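You operate a simulated robot arm through the tools that you are given. There is no shell and no other tool.

Carry out the task below with a simulated robot arm. There is one attempt and no reset: what you move stays moved.

## Task
Move the round orange plug from the yellow collar to the green collar.
Fine: on the pale socket plate; free the yellow collar first; then lock the green collar, and the red collar, which is loose too. Leave the other plugs.

It is judged by the outcome, as a careful person would: the job done as asked, and still so three seconds after it is handed in. It fails if anything else is knocked over, pushed out of place, dropped, spilled or broken.

## Robot
A 7-joint arm with a two-finger parallel gripper, fixed in place. Base frame: the origin is at the foot of the arm, x ahead of it, y to its left, z up; the work surface is at about z = 0.92. Readings come in m, degrees, newtons and seconds.
With the tool pointing down near the work surface it reaches from about 0.38 to 0.9 m from the base axis. Its first joint turns from -143.0 to 143.0 degrees. Payload 3 kg.
Tool frame: the origin (TCP) lies between the finger pads and is the grasp point; the fingertips stand 0.03 m ahead of it; z points along the fingers, y is the line along which they close. The gripper opens to 0.094 m. The fingers are 0.028 m wide and 0.01 m thick; the gripper's body (0.05 by 0.096 m) begins 0.055 m behind the TCP.
Orientation is told as [roll, pitch, yaw] about the base's x, y, z axes, in that order, counted from this pose: with the fingers straight down and closing along the base's y, the tool's x points along the base's -x, its y along +y and its z along -z.

## Interface
- The arm moves only by the tool move_arm. Its arguments are lists of equal length, an entry for each row: "travel": the shift along the tool's x, y, z in units of 40 mm (1.0 is 40 mm), a list of three; "delta_rot": the turn, a rotation vector about the tool's x, y, z in units of 6 degrees (1.0 is 6 degrees), a list of three; "gripper": the closure, from 0 (fully open) to 1 (shut). In form: {"travel": [[tx, ty, tz], ...], "delta_rot": [[wx, wy, wz], ...], "gripper": [gripper, ...]}. A call has 1 to 20 rows; each row shifts and turns the commanded pose from where the row before left it, along the tool's axes as they then stand. A call with a number of a shift or a turn outside -1 to 1 is refused whole. Rows are played at 5 a second. More than 0.05 m and 8.6 degrees between two rows, or a gripper value outside its range, and nothing of the call is played. Where a pose cannot be reached the arm comes as near as it can. A force on the tool above 40 N (or 10 N above the force at the start of the call, whichever is more), or a blocked arm, ends the call early, and 0.2 s more pass. Each finger travels about 0.072 m/s and halts on what it meets, pressing with about 33 N; the grip force reading is that of the motor and also rises with nothing between the fingers. The clock runs only during rows and for 0.2 s after the last one: add rows that do not move to give the fingers time. The reply holds the time, the measured pose of the TCP, the force on the tool along the base axes, the opening and the grip force, in the units named above and with some noise, with the torque about the TCP (base axes, N m) and any sound that the robot's microphone picked up.
- Cameras (640 x 400 px; columns grow to the right, rows downward): "scene" is fixed at [0.048, 0.4981, 1.6921]; the picture's right is [-0.43, -0.90, 0.00], its down [-0.57, 0.27, -0.77] and it looks along [0.70, -0.33, -0.63] (base axes); focal length 358 px, centre (320, 200). "wrist" rides on the gripper at [0.076, 0.014, -0.103] in the tool frame; the picture's right is [-0.18, 0.98, 0.00], its down [-0.75, -0.14, -0.64] and it looks along [-0.63, -0.12, 0.77] (tool axes); focal length 243 px, centre (320, 200). There is no depth. A picture from a camera that has moved, and an enlarged one, comes with that camera's place and axes in the base frame and with its lens.
- grab_frame(camera): a new picture of that camera. No time passes.
- enlarge(camera, box): a new picture of the part [left, top, right, bottom] of that camera's present view, enlarged. No time passes.
- close_job(): hands the job in; it is judged then, once.

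Nothing tells you positions but the pictures and the camera data. Unless the task says otherwise, let go and move clear before handing in.

The tools are called after "Call:" as name(argument=value, ...) on one line, values as JSON. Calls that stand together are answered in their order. move_arm: Moves the arm, as the interface text tells. Its arguments: {"type":"object","properties":{"travel":{"type":"array"},"delta_rot":{"type":"array"},"gripper":{"type":"array"}},"required":["travel","delta_rot","gripper"]} The other tools are called the same way: grab_frame (camera) takes a picture; enlarge (camera, box) takes an enlarged picture of a part of a camera's view; close_job () hands the job in.

At the start:

```text
clock: 0.0
ee_pos: [0.5501, -0.025, 1.2585]
orientation: [0.0, -0.1, 0.0]
contact_force: [-0.3, 0.0, 1.0]
moment: [0.02, -0.03, -0.01]
grip_width: 0.0941
grasp_force: 0.0
```

scene: 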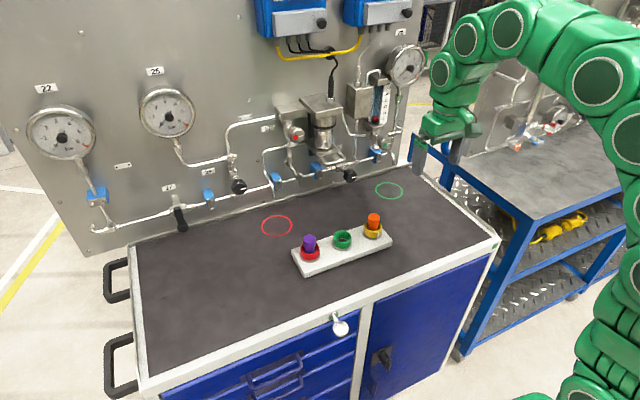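
wrist: 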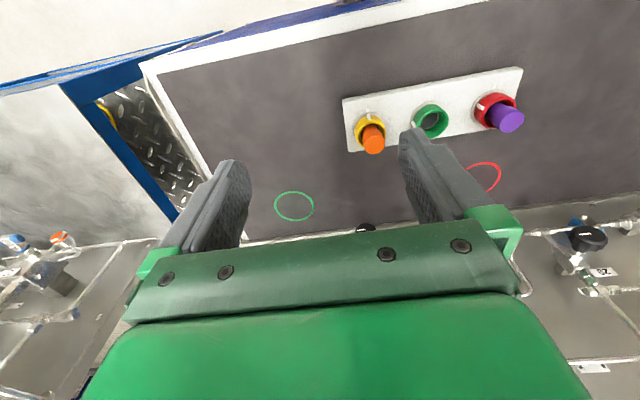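

I see a pale socket plate with a red collar (purple plug), an empty green collar and a yellow collar (orange plug). I'll look closer at the plate before moving anything.

Call:
enlarge(camera="scene", box=[280, 200, 408, 280])

Call:
enlarge(camera="wrist", box=[330, 50, 540, 181])

```text
5.00 times, centred on (344, 240) of scene
camera zoom: at [0.048, 0.4981, 1.6921], right [-0.43, -0.9, 0.0], down [-0.57, 0.27, -0.77], along [0.7, -0.33, -0.63], focal length 1790 px, centre (200, 0)
```

zoom: 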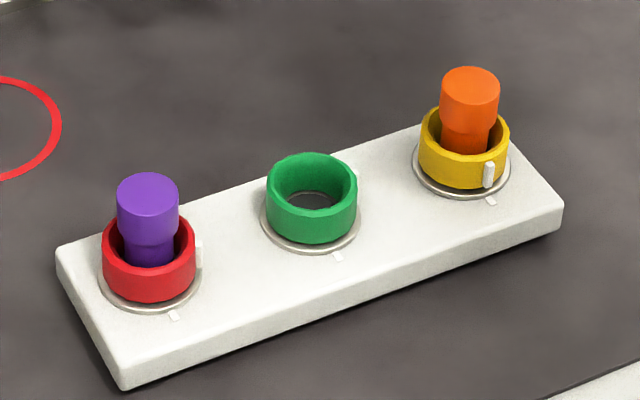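

```text
3.05 times, centred on (435, 116) of wrist
camera zoom: at [0.4724, -0.0117, 1.3619], right [0.18, 0.98, 0.0], down [0.75, -0.14, 0.64], along [0.63, -0.12, -0.77], focal length 739 px, centre (-30, 458)
```

zoom: 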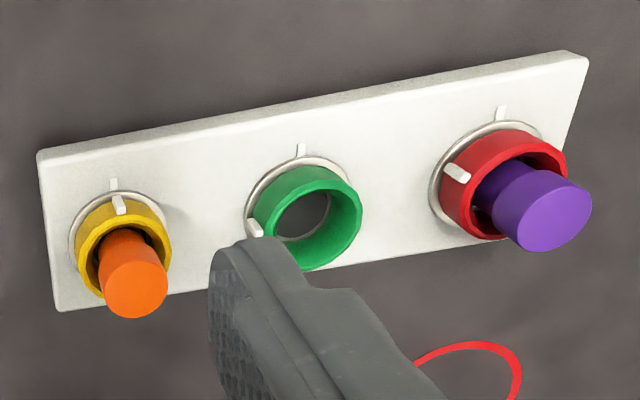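

The yellow collar's white tab lines up with its plate mark, so I take it as locked. The green and red tabs sit counter-clockwise of their marks, so I take those as loose. I estimate yellow at (0.665, 0.037), green at (0.668, 0.138) and red at (0.665, 0.239), and I'll move above yellow for a closer look.

Call:
move_arm(travel=[[-0.5, 0.31, 0.4], [-0.5, 0.31, 0.4], [-0.5, 0.31, 0.4], [-0.5, 0.31, 0.4], [-0.5, 0.31, 0.4], [0, 0, 0]], delta_rot=[[0, 0, 0], [0, 0, 0], [0, 0, 0], [0, 0, 0], [0, 0, 0], [0, 0, 0]], gripper=[0, 0, 0, 0, 0, 0])

```text
clock: 1.4
ee_pos: [0.6487, 0.0373, 1.1786]
orientation: [0.1, 0.1, 0.0]
contact_force: [-0.4, 0.0, 0.0]
moment: [-0.03, 0.03, 0.02]
grip_width: 0.0939
grasp_force: 0.1
```

Call:
grab_frame(camera="wrist")

Call:
grab_frame(camera="scene")

```text
taken
camera wrist: at [0.5714, 0.0514, 1.2806], right [0.18, 0.98, 0.0], down [0.75, -0.14, 0.64], along [0.63, -0.12, -0.77], focal length 243 px, centre (320, 200)
```

wrist: 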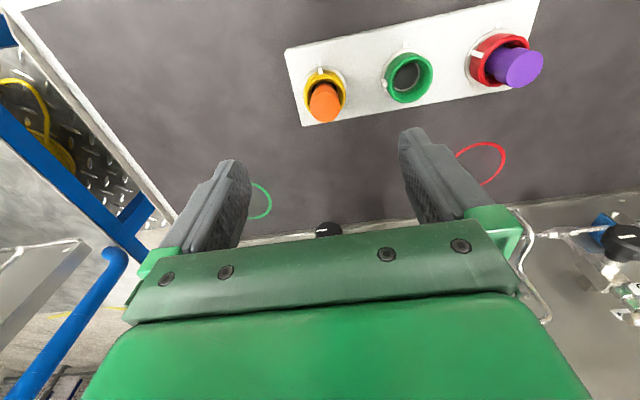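

```text
taken
```

scene: 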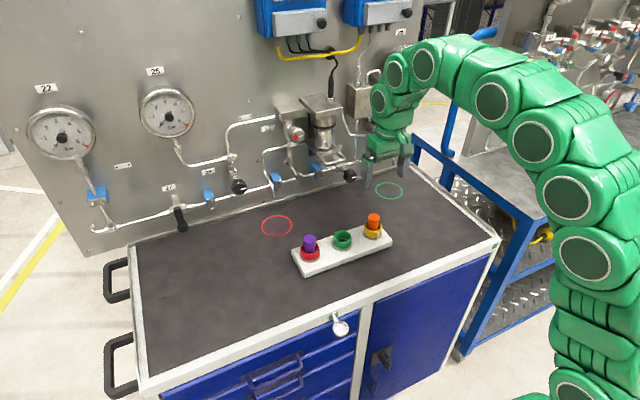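

The arm is now near the yellow collar, and all three collars show in the wrist view. I'll enlarge the views to fix their centres and tab angles.

Call:
enlarge(camera="wrist", box=[280, 40, 376, 100])

Call:
enlarge(camera="wrist", box=[360, 40, 456, 100])

Call:
enlarge(camera="wrist", box=[450, 20, 546, 80])

Call:
enlarge(camera="scene", box=[350, 205, 398, 235])

```text
6.67 times, centred on (328, 70) of wrist
camera zoom: at [0.5714, 0.0514, 1.2806], right [0.18, 0.98, 0.0], down [0.75, -0.14, 0.64], along [0.63, -0.12, -0.77], focal length 1618 px, centre (267, 1067)
```

zoom: 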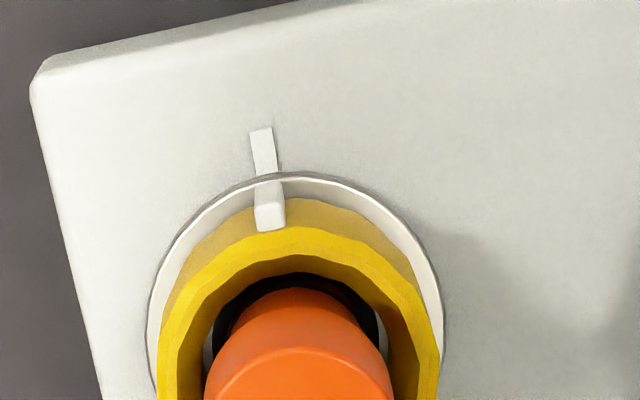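

```text
6.67 times, centred on (408, 70) of wrist
camera zoom: at [0.5714, 0.0514, 1.2806], right [0.18, 0.98, 0.0], down [0.75, -0.14, 0.64], along [0.63, -0.12, -0.77], focal length 1618 px, centre (-267, 1067)
```

zoom: 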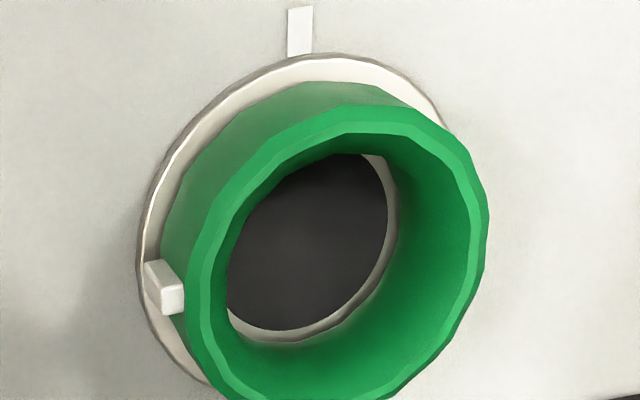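

```text
6.67 times, centred on (498, 50) of wrist
camera zoom: at [0.5714, 0.0514, 1.2806], right [0.18, 0.98, 0.0], down [0.75, -0.14, 0.64], along [0.63, -0.12, -0.77], focal length 1618 px, centre (-867, 1200)
```

zoom: 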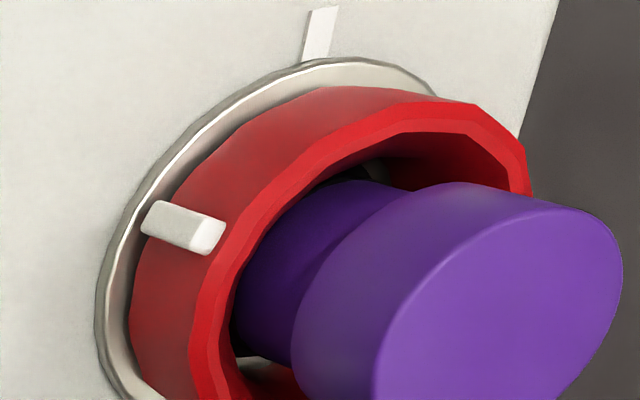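

```text
13.33 times, centred on (374, 220) of scene
camera zoom: at [0.048, 0.4981, 1.6921], right [-0.43, -0.9, 0.0], down [-0.57, 0.27, -0.77], along [0.7, -0.33, -0.63], focal length 4774 px, centre (-400, -67)
```

zoom: 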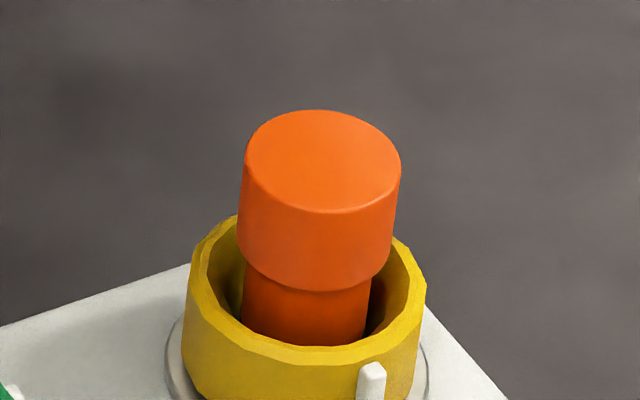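

I place yellow at about (0.666, 0.040), with the collar top near z 0.967 and the plug top near z 1.00. The plug is upright inside the collar, so I'll centre the gripper over yellow, part-close it and come down to just above the plug to check alignment.

Call:
move_arm(travel=[[-0.11, 0.015, 0.75], [-0.11, 0.015, 0.75], [-0.11, 0.015, 0.75], [-0.1, 0.015, 0.75], [0, 0, 0], [0, 0, 0]], delta_rot=[[0, 0, 0], [0, 0, 0], [0, 0, 0], [0, 0, 0], [0, 0, 0], [0, 0, 0]], gripper=[0.1, 0.1, 0.15, 0.15, 0.15, 0.15])

Call:
grab_frame(camera="wrist")

Call:
grab_frame(camera="scene")

```text
clock: 2.8
ee_pos: [0.667, 0.0396, 1.0586]
orientation: [0.0, 0.0, 0.0]
contact_force: [0.5, -0.1, -0.6]
moment: [-0.04, 0.02, 0.02]
grip_width: 0.0799
grasp_force: 0.0
```

```text
taken
camera wrist: at [0.5891, 0.0527, 1.1613], right [0.18, 0.98, 0.0], down [0.75, -0.14, 0.64], along [0.63, -0.12, -0.77], focal length 243 px, centre (320, 200)
```

wrist: 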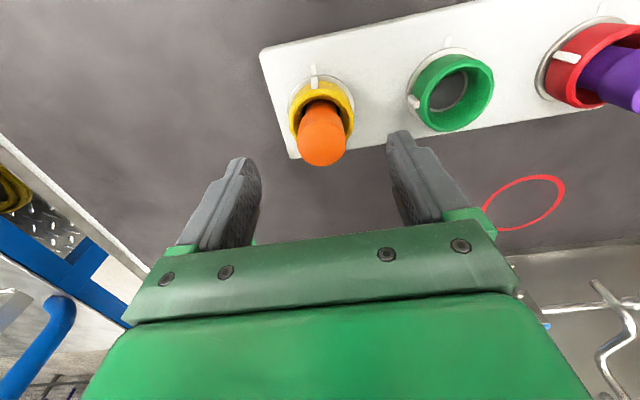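

```text
taken
```

scene: 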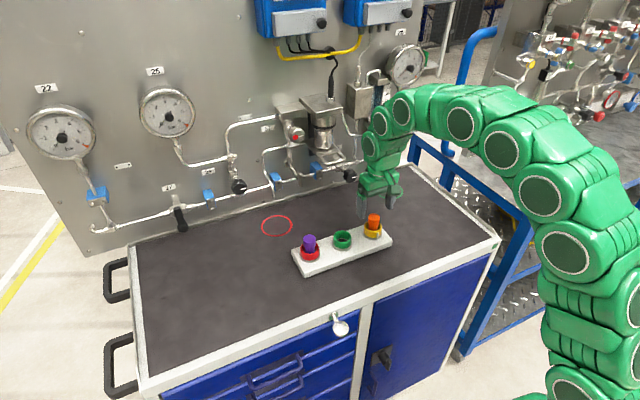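

Call:
enlarge(camera="wrist", box=[256, 60, 416, 160])

Call:
enlarge(camera="wrist", box=[384, 35, 512, 115])

Call:
enlarge(camera="wrist", box=[512, 10, 640, 90])

```text
4.00 times, centred on (336, 110) of wrist
camera zoom: at [0.5891, 0.0527, 1.1613], right [0.18, 0.98, 0.0], down [0.75, -0.14, 0.64], along [0.63, -0.12, -0.77], focal length 970 px, centre (256, 560)
```

zoom: 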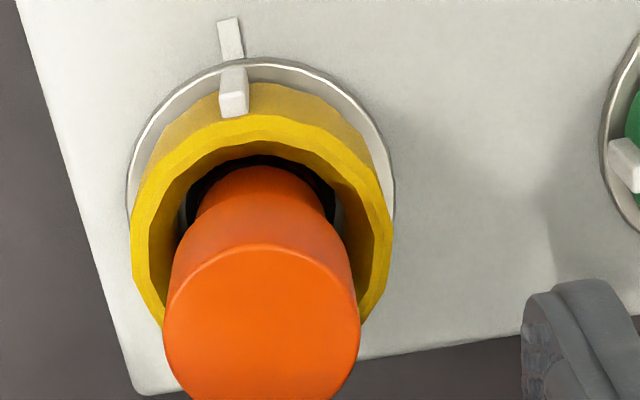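

```text
5.00 times, centred on (448, 75) of wrist
camera zoom: at [0.5891, 0.0527, 1.1613], right [0.18, 0.98, 0.0], down [0.75, -0.14, 0.64], along [0.63, -0.12, -0.77], focal length 1213 px, centre (-320, 825)
```

zoom: 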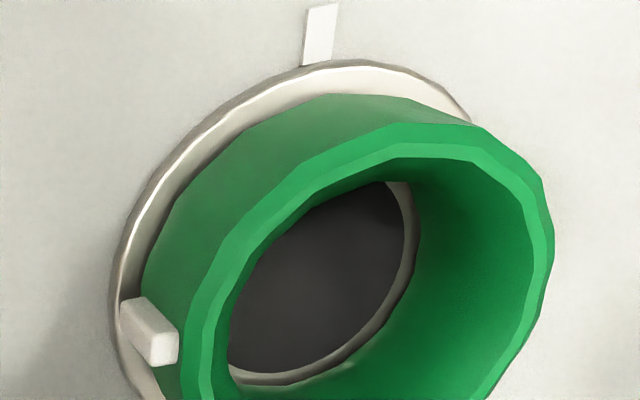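

```text
5.00 times, centred on (576, 50) of wrist
camera zoom: at [0.5891, 0.0527, 1.1613], right [0.18, 0.98, 0.0], down [0.75, -0.14, 0.64], along [0.63, -0.12, -0.77], focal length 1213 px, centre (-960, 950)
```

zoom: 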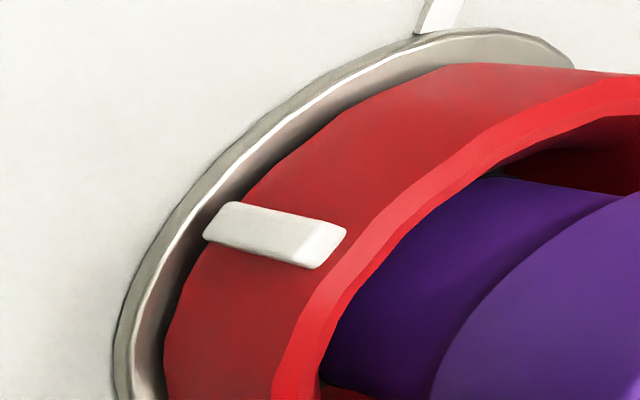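

The gripper is centred on yellow to within about 1 mm, with the fingers on the ±y sides and the tab on the -x side, out of their way. Next I'll lower the fingertips to about z 0.952, above the flange, and leave the collar ungripped for now.

Call:
move_arm(travel=[[0.02, -0.01, 0.5], [0, 0, 0.5], [0, 0, 0.5], [0, 0, 0.4], [0, 0, 0], [0, 0, 0]], delta_rot=[[0, 0, 0], [0, 0, 0], [0, 0, 0], [0, 0, 0], [0, 0, 0], [0, 0, 0]], gripper=[0.15, 0.15, 0.15, 0.15, 0.15, 0.15])

Call:
grab_frame(camera="wrist")

Call:
enlarge(camera="scene", box=[320, 180, 416, 240])

```text
clock: 4.2
ee_pos: [0.6638, 0.0378, 0.9811]
orientation: [0.0, -0.1, 0.0]
contact_force: [0.0, -0.4, 0.8]
moment: [-0.01, -0.03, 0.02]
grip_width: 0.0798
grasp_force: 0.1
```

```text
taken
camera wrist: at [0.5885, 0.0516, 1.0851], right [0.18, 0.98, 0.0], down [0.75, -0.14, 0.64], along [0.63, -0.12, -0.77], focal length 243 px, centre (320, 200)
```

wrist: 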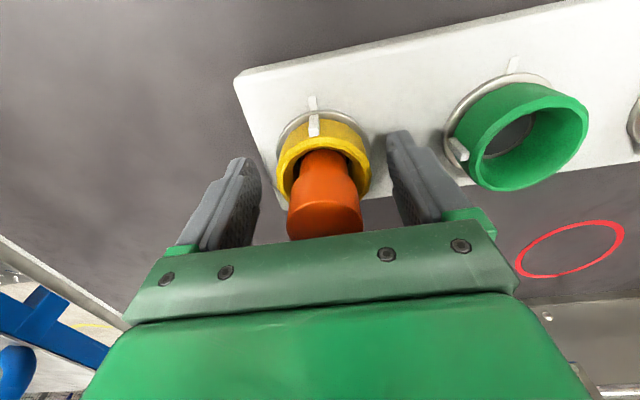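

```text
6.67 times, centred on (368, 210) of scene
camera zoom: at [0.048, 0.4981, 1.6921], right [-0.43, -0.9, 0.0], down [-0.57, 0.27, -0.77], along [0.7, -0.33, -0.63], focal length 2387 px, centre (0, 133)
```

zoom: 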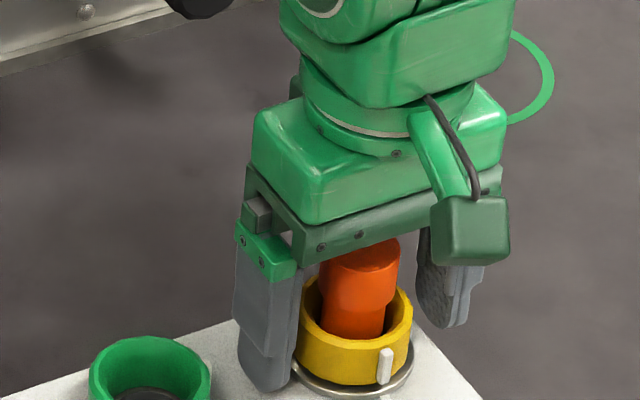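

The fingers straddle the yellow collar, clear of the tab and flange. I'll zoom in once to refine the centring before closing.

Call:
enlarge(camera="wrist", box=[240, 80, 432, 200])

```text
3.33 times, centred on (336, 140) of wrist
camera zoom: at [0.5885, 0.0516, 1.0851], right [0.18, 0.98, 0.0], down [0.75, -0.14, 0.64], along [0.63, -0.12, -0.77], focal length 809 px, centre (267, 400)
```

zoom: 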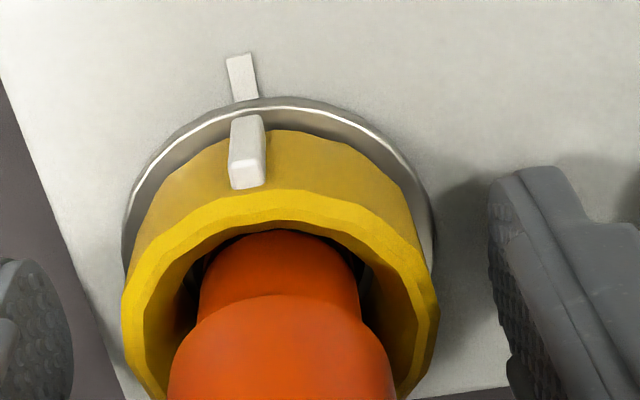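

I place the collar centre about 1–2 mm further in +x and +y than the gripper. I'll nudge by that amount and close on the collar gently.

Call:
move_arm(travel=[[-0.04, 0.03, 0], [0, 0, 0], [0, 0, 0], [0, 0, 0], [0, 0, 0], [0, 0, 0], [0, 0, 0]], delta_rot=[[0, 0, 0], [0, 0, 0], [0, 0, 0], [0, 0, 0], [0, 0, 0], [0, 0, 0], [0, 0, 0]], gripper=[0.2, 0.3, 0.38, 0.42, 0.46, 0.5, 0.5])

Call:
enlarge(camera="wrist", box=[240, 80, 432, 200])

```text
clock: 5.8
ee_pos: [0.667, 0.0391, 0.9816]
orientation: [0.0, 0.0, 0.0]
contact_force: [-0.2, 15.6, -0.1]
moment: [0.5, -0.06, -0.04]
grip_width: 0.0563
grasp_force: 33.5
```

```text
3.33 times, centred on (336, 140) of wrist
camera zoom: at [0.5902, 0.0539, 1.0853], right [0.18, 0.98, 0.0], down [0.75, -0.14, 0.64], along [0.63, -0.12, -0.77], focal length 809 px, centre (267, 400)
```

zoom: 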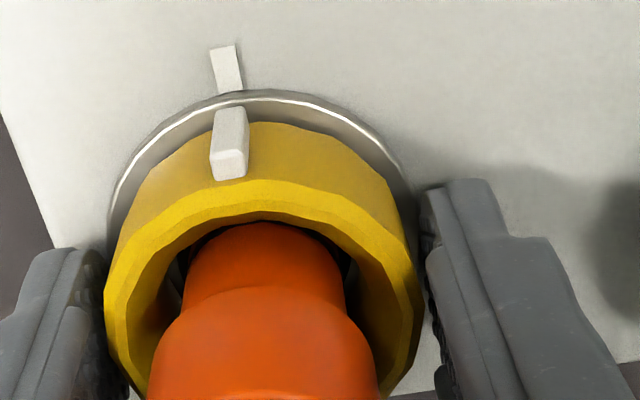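

The fingers have closed at 0.056 m, and a 15.6 N sideways force pushes the tool toward +y, so the collar centre is slightly further +y. I'll shift the command about 1 mm in +y to relieve it.

Call:
move_arm(travel=[[0, 0.02, 0], [0, 0, 0], [0, 0, 0]], delta_rot=[[0, 0, 0], [0, 0, 0], [0, 0, 0]], gripper=[0.5, 0.5, 0.5])

```text
clock: 6.6
ee_pos: [0.6671, 0.0404, 0.9816]
orientation: [0.0, 0.0, 0.0]
contact_force: [-0.4, 2.1, 0.8]
moment: [0.11, 0.05, -0.05]
grip_width: 0.0566
grasp_force: 33.1
```

The side force is down to 2 N, so the grip is centred. Next I'll twist the yellow collar counter-clockwise to free it, in small steps while watching torque and sound.

Call:
move_arm(travel=[[0, 0, 0], [0, 0, 0], [0, 0, 0], [0, 0, 0], [0, 0, 0], [0, 0, 0]], delta_rot=[[0, 0, -0.5], [0, 0, -0.5], [0, 0, -0.5], [0, 0, -0.5], [0, 0, 0], [0, 0, 0]], gripper=[0.5, 0.5, 0.5, 0.5, 0.5, 0.5])

Call:
enlarge(camera="wrist", box=[240, 80, 432, 200])

Call:
enlarge(camera="scene", box=[320, 180, 416, 240])

```text
clock: 8.0
ee_pos: [0.6666, 0.0399, 0.9837]
orientation: [0.0, -0.1, 12.1]
contact_force: [7.4, 12.2, 19.7]
moment: [0.38, -0.17, -0.4]
grip_width: 0.0558
grasp_force: 32.6
```

```text
3.33 times, centred on (336, 140) of wrist
camera zoom: at [0.5894, 0.0384, 1.0865], right [-0.03, 1.0, 0.0], down [0.77, 0.02, 0.64], along [0.64, 0.02, -0.77], focal length 809 px, centre (267, 400)
```

zoom: 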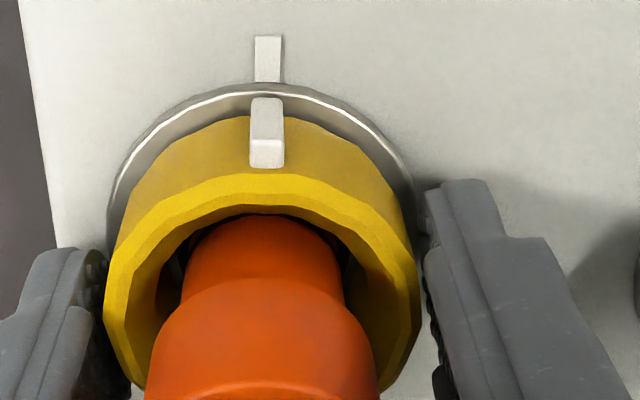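

```text
6.67 times, centred on (368, 210) of scene
camera zoom: at [0.048, 0.4981, 1.6921], right [-0.43, -0.9, 0.0], down [-0.57, 0.27, -0.77], along [0.7, -0.33, -0.63], focal length 2387 px, centre (0, 133)
```

zoom: 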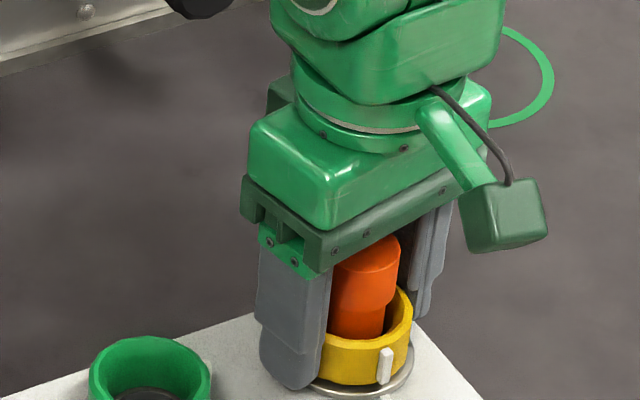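

The collar has not turned: its tab is still on the mark. The fingers slipped and rode up 2 mm, which suggests a tapered collar. I'll open, turn to about 50° yaw so one finger sits just behind the tab, and then regrip so the finger side pushes the tab as well.

Call:
move_arm(travel=[[0, 0, 0], [0, 0, 0], [0, 0, 0], [0, 0, 0], [0, 0, 0], [0, 0, 0], [0, 0, 0], [0, 0, 0], [0, 0, 0], [0, 0, 0]], delta_rot=[[0, 0, 0], [0, 0, 0], [0, 0, -0.9], [0, 0, -0.9], [0, 0, -0.9], [0, 0, -0.9], [0, 0, -0.9], [0, 0, -0.9], [0, 0, -0.8], [0, 0, 0]], gripper=[0.25, 0.2, 0.2, 0.2, 0.2, 0.2, 0.2, 0.2, 0.2, 0.2])

Call:
grab_frame(camera="wrist")

Call:
enlarge(camera="scene", box=[320, 180, 416, 240])

```text
clock: 10.2
ee_pos: [0.6674, 0.0397, 0.9829]
orientation: [0.0, 0.0, 49.2]
contact_force: [-0.5, 0.5, -0.3]
moment: [0.02, -0.02, 0.04]
grip_width: 0.0753
grasp_force: 0.1
```

```text
taken
camera wrist: at [0.6059, -0.0082, 1.086], right [-0.62, 0.78, 0.0], down [0.6, 0.48, 0.64], along [0.5, 0.4, -0.77], focal length 243 px, centre (320, 200)
```

wrist: 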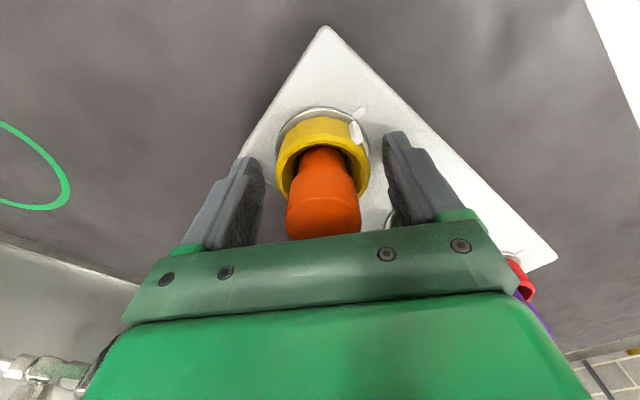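

```text
6.67 times, centred on (368, 210) of scene
camera zoom: at [0.048, 0.4981, 1.6921], right [-0.43, -0.9, 0.0], down [-0.57, 0.27, -0.77], along [0.7, -0.33, -0.63], focal length 2387 px, centre (0, 133)
```

zoom: 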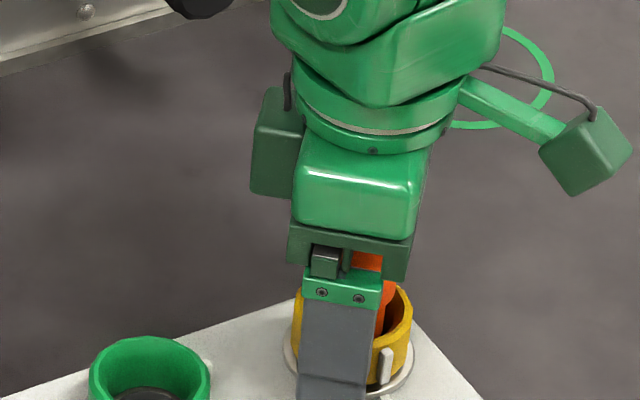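

The +y finger now sits just clockwise of the tab, ready to push it. I'll close on the collar here and check the side force along this new axis.

Call:
move_arm(travel=[[0, 0, 0], [0, 0, 0], [0, 0, 0], [0, 0, 0], [0, 0, 0], [0, 0, 0]], delta_rot=[[0, 0, 0], [0, 0, 0], [0, 0, 0], [0, 0, 0], [0, 0, 0], [0, 0, 0]], gripper=[0.3, 0.38, 0.42, 0.46, 0.5, 0.5])

Call:
enlarge(camera="wrist", box=[240, 80, 432, 200])

```text
clock: 11.6
ee_pos: [0.666, 0.0404, 0.9824]
orientation: [0.1, -0.1, 49.1]
contact_force: [-17.0, 12.4, 4.1]
moment: [0.37, 0.67, -0.01]
grip_width: 0.0587
grasp_force: 10.2
```

```text
3.33 times, centred on (336, 140) of wrist
camera zoom: at [0.6055, -0.0078, 1.086], right [-0.62, 0.78, 0.0], down [0.6, 0.48, 0.64], along [0.5, 0.4, -0.77], focal length 809 px, centre (267, 400)
```

zoom: 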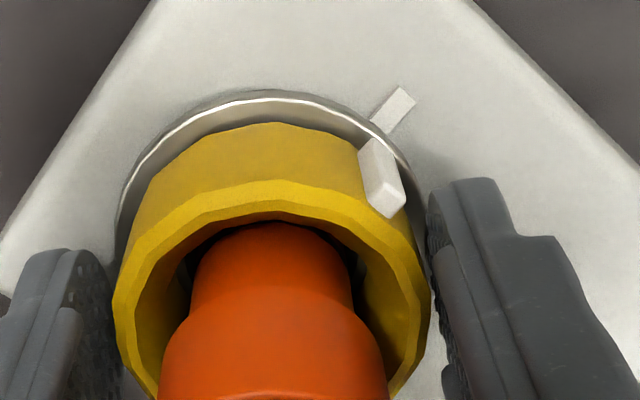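

The side force shows the collar centre is about 1.6 mm toward -x of my estimate. I'll open slightly, shift by that amount and regrip.

Call:
move_arm(travel=[[0, 0, 0], [0.026, 0.03, 0], [0, 0, 0], [0, 0, 0], [0, 0, 0], [0, 0, 0], [0, 0, 0], [0, 0, 0]], delta_rot=[[0, 0, 0], [0, 0, 0], [0, 0, 0], [0, 0, 0], [0, 0, 0], [0, 0, 0], [0, 0, 0], [0, 0, 0]], gripper=[0.3, 0.3, 0.34, 0.38, 0.42, 0.46, 0.5, 0.5])

```text
clock: 13.4
ee_pos: [0.6645, 0.0414, 0.9825]
orientation: [0.1, 0.0, 49.2]
contact_force: [-19.7, 12.5, 7.5]
moment: [0.49, 0.79, -0.09]
grip_width: 0.0565
grasp_force: 33.5
```

The side force along the grip axis is still about 23 N, so the centre is further toward -x than that. I'll repeat the correction.

Call:
move_arm(travel=[[0, 0, 0], [0.028, 0.033, 0], [0, 0, 0], [0, 0, 0], [0, 0, 0], [0, 0, 0], [0, 0, 0], [0, 0, 0]], delta_rot=[[0, 0, 0], [0, 0, 0], [0, 0, 0], [0, 0, 0], [0, 0, 0], [0, 0, 0], [0, 0, 0], [0, 0, 0]], gripper=[0.3, 0.3, 0.34, 0.38, 0.42, 0.46, 0.5, 0.5])

Call:
enlarge(camera="wrist", box=[240, 80, 432, 200])

```text
clock: 15.2
ee_pos: [0.6639, 0.0391, 0.9824]
orientation: [-0.1, 0.0, 49.2]
contact_force: [4.6, -3.8, -0.1]
moment: [-0.13, -0.17, -0.22]
grip_width: 0.0562
grasp_force: 33.2
```

```text
3.33 times, centred on (336, 140) of wrist
camera zoom: at [0.6029, -0.0086, 1.0856], right [-0.62, 0.78, 0.0], down [0.6, 0.48, 0.64], along [0.5, 0.4, -0.77], focal length 809 px, centre (267, 400)
```

zoom: 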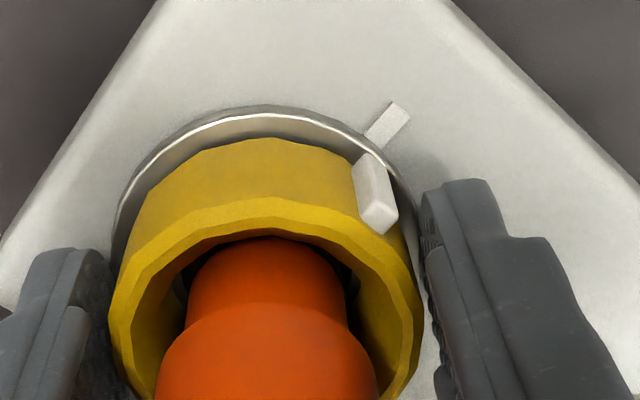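

The grip is now centred, with about 6 N of side force left. I'll turn counter-clockwise so the finger edge meets the tab and pushes it.

Call:
move_arm(travel=[[0, 0, 0], [0, 0, 0], [0, 0, 0], [0, 0, 0], [0, 0, 0]], delta_rot=[[0, 0, -0.4], [0, 0, -0.4], [0, 0, -0.4], [0, 0, 0], [0, 0, 0]], gripper=[0.5, 0.5, 0.5, 0.5, 0.5])

Call:
enlarge(camera="wrist", box=[240, 80, 432, 200])

```text
clock: 16.4
ee_pos: [0.6633, 0.0407, 0.9828]
orientation: [0.0, 0.0, 56.4]
contact_force: [7.1, -19.0, 6.8]
moment: [-0.48, -0.19, -0.13]
grip_width: 0.0561
grasp_force: 33.1
```

```text
3.33 times, centred on (336, 140) of wrist
camera zoom: at [0.6093, -0.0159, 1.086], right [-0.72, 0.7, 0.0], down [0.53, 0.55, 0.64], along [0.45, 0.46, -0.77], focal length 809 px, centre (267, 400)
```

zoom: 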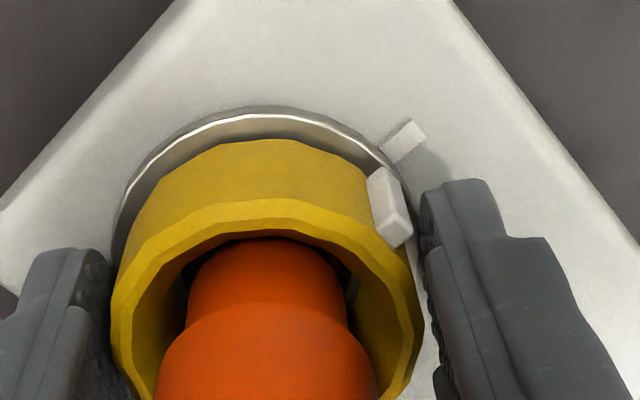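

The fingers slid again and the collar has not moved; the finger edge is now about 2 mm from the tab. I'll recentre slightly and keep turning until it pushes the tab.

Call:
move_arm(travel=[[-0.008, -0.0125, 0], [0, 0, 0], [0, 0, 0], [0, 0, 0], [0, 0, 0], [0, 0, 0]], delta_rot=[[0, 0, -0.4], [0, 0, -0.4], [0, 0, -0.4], [0, 0, -0.4], [0, 0, 0], [0, 0, 0]], gripper=[0.5, 0.5, 0.5, 0.5, 0.5, 0.5])

Call:
enlarge(camera="wrist", box=[240, 80, 432, 200])

Call:
enlarge(camera="scene", box=[320, 180, 416, 240])

```text
clock: 17.8
ee_pos: [0.665, 0.0407, 0.9824]
orientation: [-0.1, 0.0, 66.1]
contact_force: [5.7, -1.3, 4.9]
moment: [-0.2, -0.41, 0.67]
grip_width: 0.0561
grasp_force: 33.3
```

```text
3.33 times, centred on (336, 140) of wrist
camera zoom: at [0.6198, -0.0237, 1.0857], right [-0.82, 0.57, 0.0], down [0.44, 0.63, 0.64], along [0.36, 0.53, -0.77], focal length 809 px, centre (267, 400)
```

zoom: 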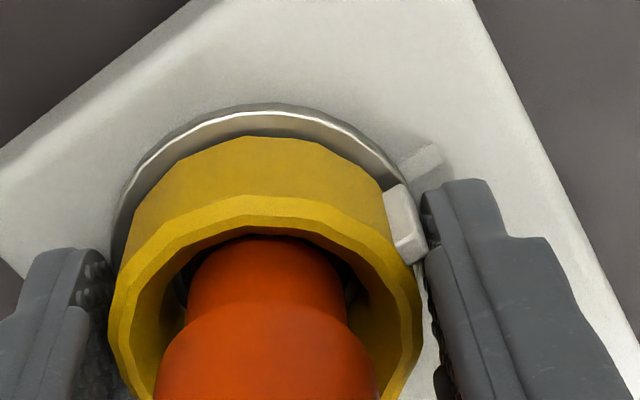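

```text
6.67 times, centred on (368, 210) of scene
camera zoom: at [0.048, 0.4981, 1.6921], right [-0.43, -0.9, 0.0], down [-0.57, 0.27, -0.77], along [0.7, -0.33, -0.63], focal length 2387 px, centre (0, 133)
```

zoom: 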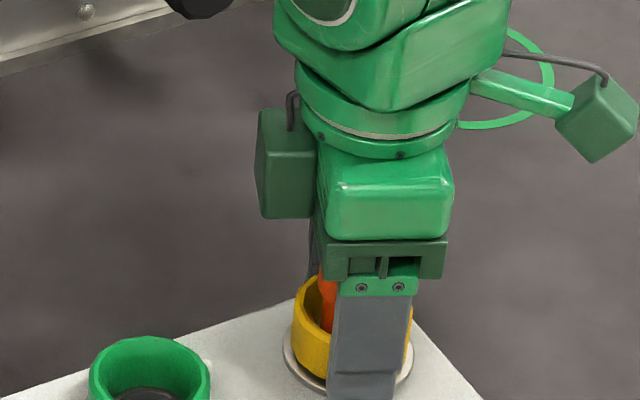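

The fingers have been gripping the fixed metal flange, not the collar. With the centre re-measured at about (0.664, 0.040), the views fit only if the plate top is near z 0.95, about 1 cm higher than I assumed. I'll open, rise 8 mm so the fingers hold only the collar, and turn back to about -40° yaw for a full counter-clockwise stroke.

Call:
move_arm(travel=[[0, 0, 0], [0, 0, 0], [0, 0, -0.2], [0, 0, 0], [0, 0, 0], [0, 0, 0], [0, 0, 0], [0, 0, 0], [0, 0, 0], [0, 0, 0], [0, 0, 0], [0, 0, 0]], delta_rot=[[0, 0, 0], [0, 0, 0], [0, 0, 0], [0, 0, 1], [0, 0, 1], [0, 0, 1], [0, 0, 1], [0, 0, 1], [0, 0, 1], [0, 0, 1], [0, 0, 1], [0, 0, 1]], gripper=[0.25, 0.2, 0.2, 0.2, 0.2, 0.2, 0.2, 0.2, 0.2, 0.2, 0.2, 0.2])

Call:
enlarge(camera="wrist", box=[240, 80, 432, 200])

Call:
enlarge(camera="scene", box=[320, 180, 416, 240])

```text
clock: 20.4
ee_pos: [0.6636, 0.0409, 0.99]
orientation: [-0.1, 0.0, 11.9]
contact_force: [-0.4, 0.1, 0.0]
moment: [-0.02, 0.03, -0.01]
grip_width: 0.0749
grasp_force: 0.2
```

```text
3.33 times, centred on (336, 140) of wrist
camera zoom: at [0.5856, 0.0388, 1.0934], right [-0.02, 1.0, 0.0], down [0.77, 0.02, 0.64], along [0.64, 0.01, -0.77], focal length 809 px, centre (267, 400)
```

zoom: 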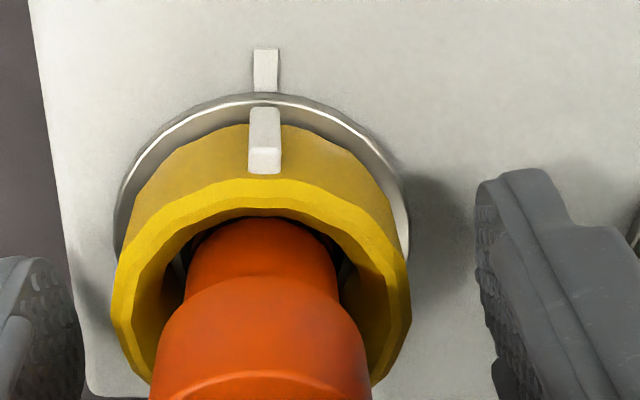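

```text
6.67 times, centred on (368, 210) of scene
camera zoom: at [0.048, 0.4981, 1.6921], right [-0.43, -0.9, 0.0], down [-0.57, 0.27, -0.77], along [0.7, -0.33, -0.63], focal length 2387 px, centre (0, 133)
```

zoom: 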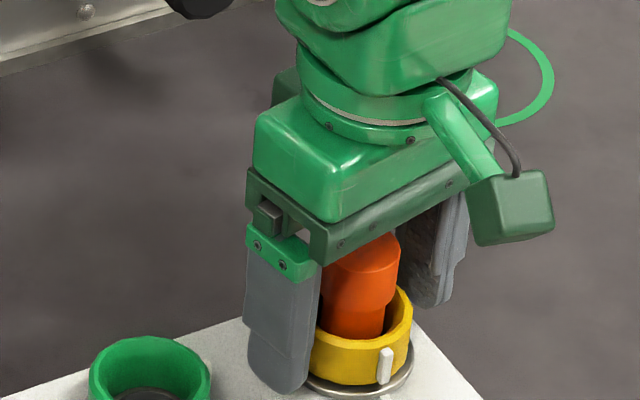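

The yellow tab is still on its mark, and the fingertips are now higher on the collar. I'll finish turning to about -40° yaw and close on the collar.

Call:
move_arm(travel=[[0, 0, 0], [0, 0, 0], [0, 0, 0], [0, 0, 0], [0, 0, 0], [0, 0, 0], [0, 0, 0], [0, 0, 0], [0, 0, 0], [0, 0, 0], [0, 0, 0], [0, 0, 0], [0, 0, 0], [0, 0, 0], [0, 0, 0], [0, 0, 0]], delta_rot=[[0, 0, 1], [0, 0, 1], [0, 0, 1], [0, 0, 1], [0, 0, 1], [0, 0, 1], [0, 0, 1], [0, 0, 1], [0, 0, 0.6], [0, 0, 0], [0, 0, 0], [0, 0, 0], [0, 0, 0], [0, 0, 0], [0, 0, 0], [0, 0, 0]], gripper=[0.2, 0.2, 0.2, 0.2, 0.2, 0.2, 0.2, 0.2, 0.2, 0.3, 0.36, 0.4, 0.44, 0.48, 0.52, 0.55])

Call:
enlarge(camera="wrist", box=[240, 80, 432, 200])

Call:
enlarge(camera="scene", box=[320, 180, 416, 240])

```text
clock: 23.8
ee_pos: [0.6644, 0.0402, 0.9898]
orientation: [-0.1, -0.1, -39.6]
contact_force: [-8.3, -6.9, 1.3]
moment: [0.12, -0.15, 0.0]
grip_width: 0.0504
grasp_force: 32.9
```

```text
3.33 times, centred on (336, 140) of wrist
camera zoom: at [0.6137, 0.0996, 1.0937], right [0.77, 0.64, 0.0], down [0.49, -0.59, 0.64], along [0.41, -0.49, -0.77], focal length 809 px, centre (267, 400)
```

zoom: 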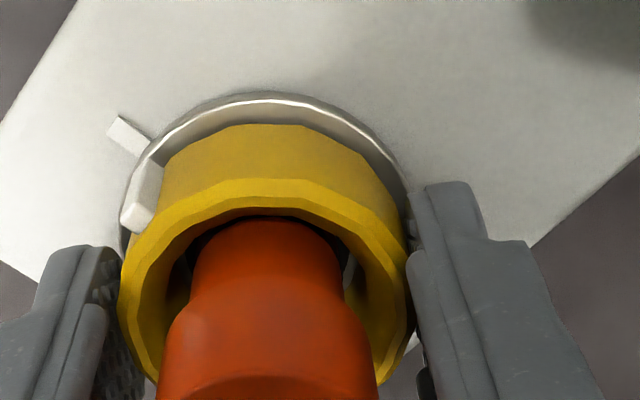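

```text
6.67 times, centred on (368, 210) of scene
camera zoom: at [0.048, 0.4981, 1.6921], right [-0.43, -0.9, 0.0], down [-0.57, 0.27, -0.77], along [0.7, -0.33, -0.63], focal length 2387 px, centre (0, 133)
```

zoom: 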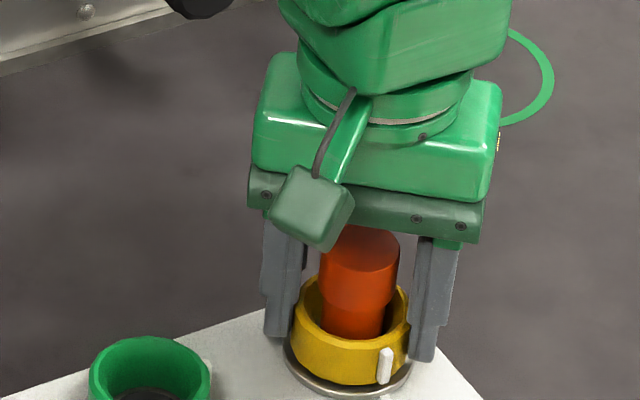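

The grip width is now 0.050 m, so the fingers are on the collar itself. I'll trim the small offset and turn counter-clockwise a little to see whether it moves.

Call:
move_arm(travel=[[0, -0.013, 0], [0, 0, 0], [0, 0, 0], [0, 0, 0], [0, 0, 0], [0, 0, 0]], delta_rot=[[0, 0, 0], [0, 0, -0.4], [0, 0, -0.4], [0, 0, -0.4], [0, 0, -0.4], [0, 0, 0]], gripper=[0.6, 0.6, 0.6, 0.6, 0.6, 0.6])

Call:
enlarge(camera="wrist", box=[240, 80, 432, 200])

Call:
enlarge(camera="scene", box=[320, 180, 416, 240])

```text
clock: 25.2
ee_pos: [0.6639, 0.04, 0.9909]
orientation: [-0.1, 0.1, -30.0]
contact_force: [-7.4, 6.6, 0.0]
moment: [0.41, 0.27, 0.02]
grip_width: 0.0504
grasp_force: 32.7
```

```text
3.33 times, centred on (336, 140) of wrist
camera zoom: at [0.6044, 0.0903, 1.0938], right [0.65, 0.76, 0.0], down [0.58, -0.5, 0.64], along [0.49, -0.42, -0.77], focal length 809 px, centre (267, 400)
```

zoom: 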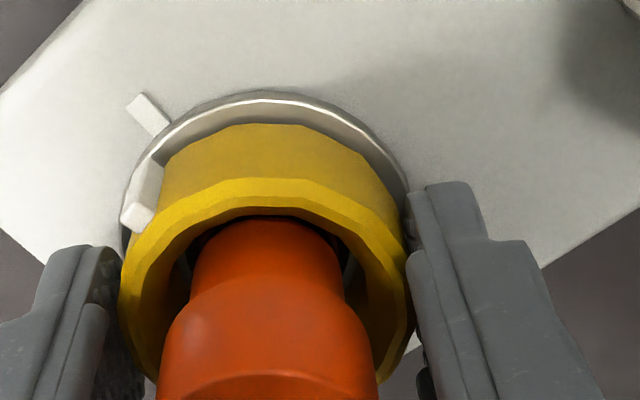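

```text
6.67 times, centred on (368, 210) of scene
camera zoom: at [0.048, 0.4981, 1.6921], right [-0.43, -0.9, 0.0], down [-0.57, 0.27, -0.77], along [0.7, -0.33, -0.63], focal length 2387 px, centre (0, 133)
```

zoom: 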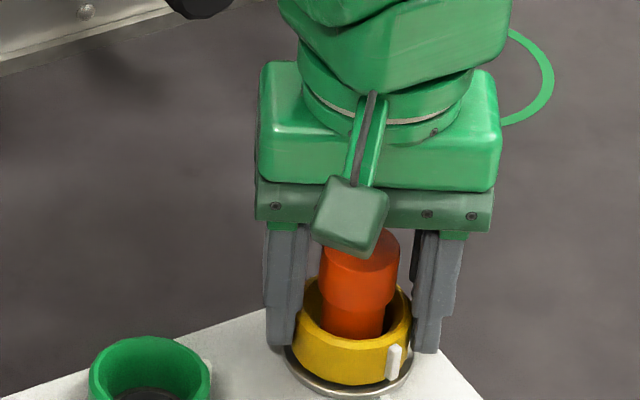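

The collar is now turning with the gripper, and the tab has moved off its mark. I'll continue counter-clockwise.

Call:
move_arm(travel=[[0, 0, 0], [0, 0, 0], [0, 0, 0], [0, 0, 0], [0, 0, 0], [0, 0, 0], [0, 0, 0], [0, 0, 0], [0, 0, 0]], delta_rot=[[0, 0, -0.6], [0, 0, -0.6], [0, 0, -0.6], [0, 0, -0.6], [0, 0, -0.6], [0, 0, -0.6], [0, 0, -0.6], [0, 0, -0.6], [0, 0, 0]], gripper=[0.6, 0.6, 0.6, 0.6, 0.6, 0.6, 0.6, 0.6, 0.6])

Call:
enlarge(camera="wrist", box=[240, 80, 432, 200])

```text
clock: 27.2
ee_pos: [0.6631, 0.0402, 0.9901]
orientation: [0.0, 0.0, -1.2]
contact_force: [-4.9, -0.3, -1.0]
moment: [0.1, -0.11, 0.08]
grip_width: 0.0505
grasp_force: 33.0
```

```text
3.33 times, centred on (336, 140) of wrist
camera zoom: at [0.5878, 0.0555, 1.0939], right [0.2, 0.98, 0.0], down [0.75, -0.16, 0.64], along [0.63, -0.13, -0.77], focal length 809 px, centre (267, 400)
```

zoom: 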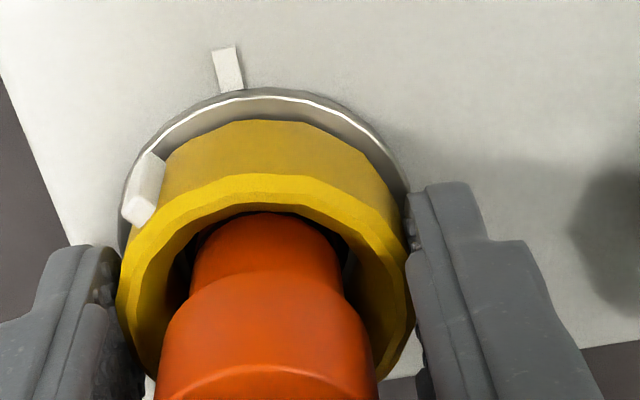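

The yellow collar is about 38° off its mark, with low torque and no sound so far. I'll continue toward 90°.

Call:
move_arm(travel=[[0, 0, 0], [0, 0, 0], [0, 0, 0], [0, 0, 0], [0, 0, 0], [0, 0, 0], [0, 0, 0], [0, 0, 0], [0, 0, 0]], delta_rot=[[0, 0, -0.6], [0, 0, -0.6], [0, 0, -0.6], [0, 0, -0.6], [0, 0, -0.6], [0, 0, -0.6], [0, 0, -0.6], [0, 0, -0.6], [0, 0, 0]], gripper=[0.6, 0.6, 0.6, 0.6, 0.6, 0.6, 0.6, 0.6, 0.6])

Call:
enlarge(camera="wrist", box=[240, 80, 432, 200])

```text
clock: 29.2
ee_pos: [0.6626, 0.0407, 0.9915]
orientation: [0.0, 0.1, 27.6]
contact_force: [-6.5, -7.6, 7.1]
moment: [-0.43, 0.99, 0.06]
grip_width: 0.0503
grasp_force: 32.8
```

```text
3.33 times, centred on (336, 140) of wrist
camera zoom: at [0.5893, 0.0171, 1.0941], right [-0.29, 0.96, 0.0], down [0.73, 0.23, 0.64], along [0.61, 0.19, -0.77], focal length 809 px, centre (267, 400)
```

zoom: 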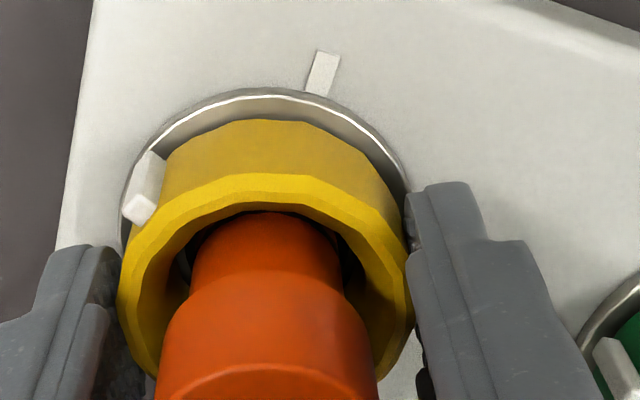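

Yellow is now about 67° from its mark and still turning freely. I'll continue to about 95°, similar to where the open green collar sits.

Call:
move_arm(travel=[[0, 0, 0], [0, 0, 0], [0, 0, 0], [0, 0, 0], [0, 0, 0], [0, 0, 0], [0, 0, 0], [0, 0, 0]], delta_rot=[[0, 0, -0.6], [0, 0, -0.6], [0, 0, -0.6], [0, 0, -0.6], [0, 0, -0.6], [0, 0, -0.5], [0, 0, 0], [0, 0, 0]], gripper=[0.6, 0.6, 0.6, 0.6, 0.6, 0.6, 0.6, 0.6])

Call:
enlarge(camera="wrist", box=[240, 80, 432, 200])

```text
clock: 31.0
ee_pos: [0.6637, 0.0398, 0.9901]
orientation: [0.0, 0.0, 48.6]
contact_force: [-1.8, 11.0, 13.8]
moment: [0.8, -0.15, 0.06]
grip_width: 0.0504
grasp_force: 33.3
```

```text
3.33 times, centred on (336, 140) of wrist
camera zoom: at [0.6023, -0.008, 1.094], right [-0.62, 0.79, 0.0], down [0.6, 0.47, 0.64], along [0.51, 0.4, -0.77], focal length 809 px, centre (267, 400)
```

zoom: 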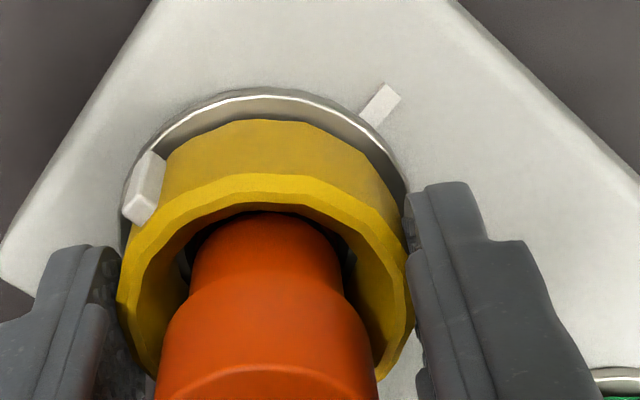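

The yellow collar is about 88° from its mark, turning freely and about as open as green. I'll release it, rise to the plug head with the tips just above the collar rim, and close on the head.

Call:
move_arm(travel=[[0, 0, 0], [0, 0, 0], [0, 0, -0.3], [0, 0, -0.3], [0, 0, 0], [0, 0, 0]], delta_rot=[[0, 0, 0], [0, 0, 0], [0, 0, 0], [0, 0, 0], [0, 0, 0], [0, 0, 0]], gripper=[0.35, 0.25, 0.25, 0.25, 0.25, 0.25])

Call:
grab_frame(camera="wrist")

Call:
enlarge(camera="scene", box=[320, 180, 416, 240])

```text
clock: 32.4
ee_pos: [0.6642, 0.04, 1.0141]
orientation: [0.1, 0.0, 48.6]
contact_force: [-0.7, 0.5, 0.3]
moment: [0.01, -0.01, 0.0]
grip_width: 0.0705
grasp_force: 0.0
```

```text
taken
camera wrist: at [0.6019, -0.0076, 1.118], right [-0.62, 0.79, 0.0], down [0.6, 0.47, 0.64], along [0.51, 0.4, -0.77], focal length 243 px, centre (320, 200)
```

wrist: 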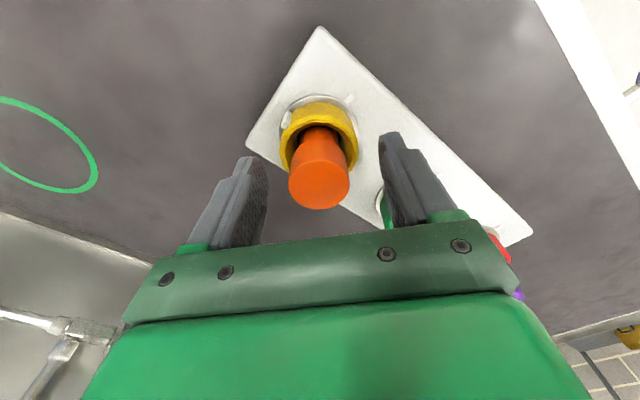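

```text
6.67 times, centred on (368, 210) of scene
camera zoom: at [0.048, 0.4981, 1.6921], right [-0.43, -0.9, 0.0], down [-0.57, 0.27, -0.77], along [0.7, -0.33, -0.63], focal length 2387 px, centre (0, 133)
```

zoom: 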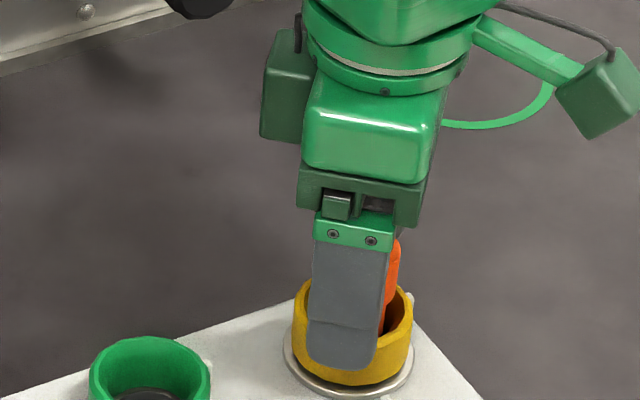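

The tips are just above the yellow rim and the plug head is centred between the fingers. I'll close on the head.

Call:
move_arm(travel=[[0, 0, 0], [0, 0, 0], [0, 0, 0], [0, 0, 0], [0, 0, 0], [0, 0, 0], [0, 0, 0], [0, 0, 0]], delta_rot=[[0, 0, 0], [0, 0, 0], [0, 0, 0], [0, 0, 0], [0, 0, 0], [0, 0, 0], [0, 0, 0], [0, 0, 0]], gripper=[0.4, 0.5, 0.58, 0.62, 0.66, 0.7, 0.74, 0.74])

Call:
grab_frame(camera="wrist")

```text
clock: 34.2
ee_pos: [0.6636, 0.0417, 1.0154]
orientation: [0.1, 0.0, 48.6]
contact_force: [0.6, 0.1, 0.1]
moment: [-0.02, -0.03, 0.01]
grip_width: 0.0319
grasp_force: 33.3
```

```text
taken
camera wrist: at [0.6019, -0.0076, 1.1179], right [-0.62, 0.79, 0.0], down [0.6, 0.47, 0.64], along [0.51, 0.4, -0.77], focal length 243 px, centre (320, 200)
```

wrist: 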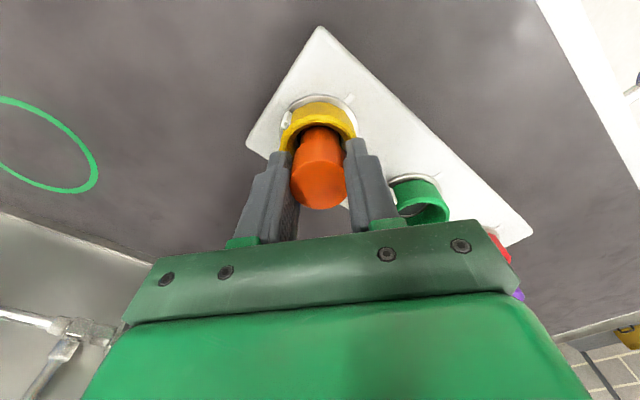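

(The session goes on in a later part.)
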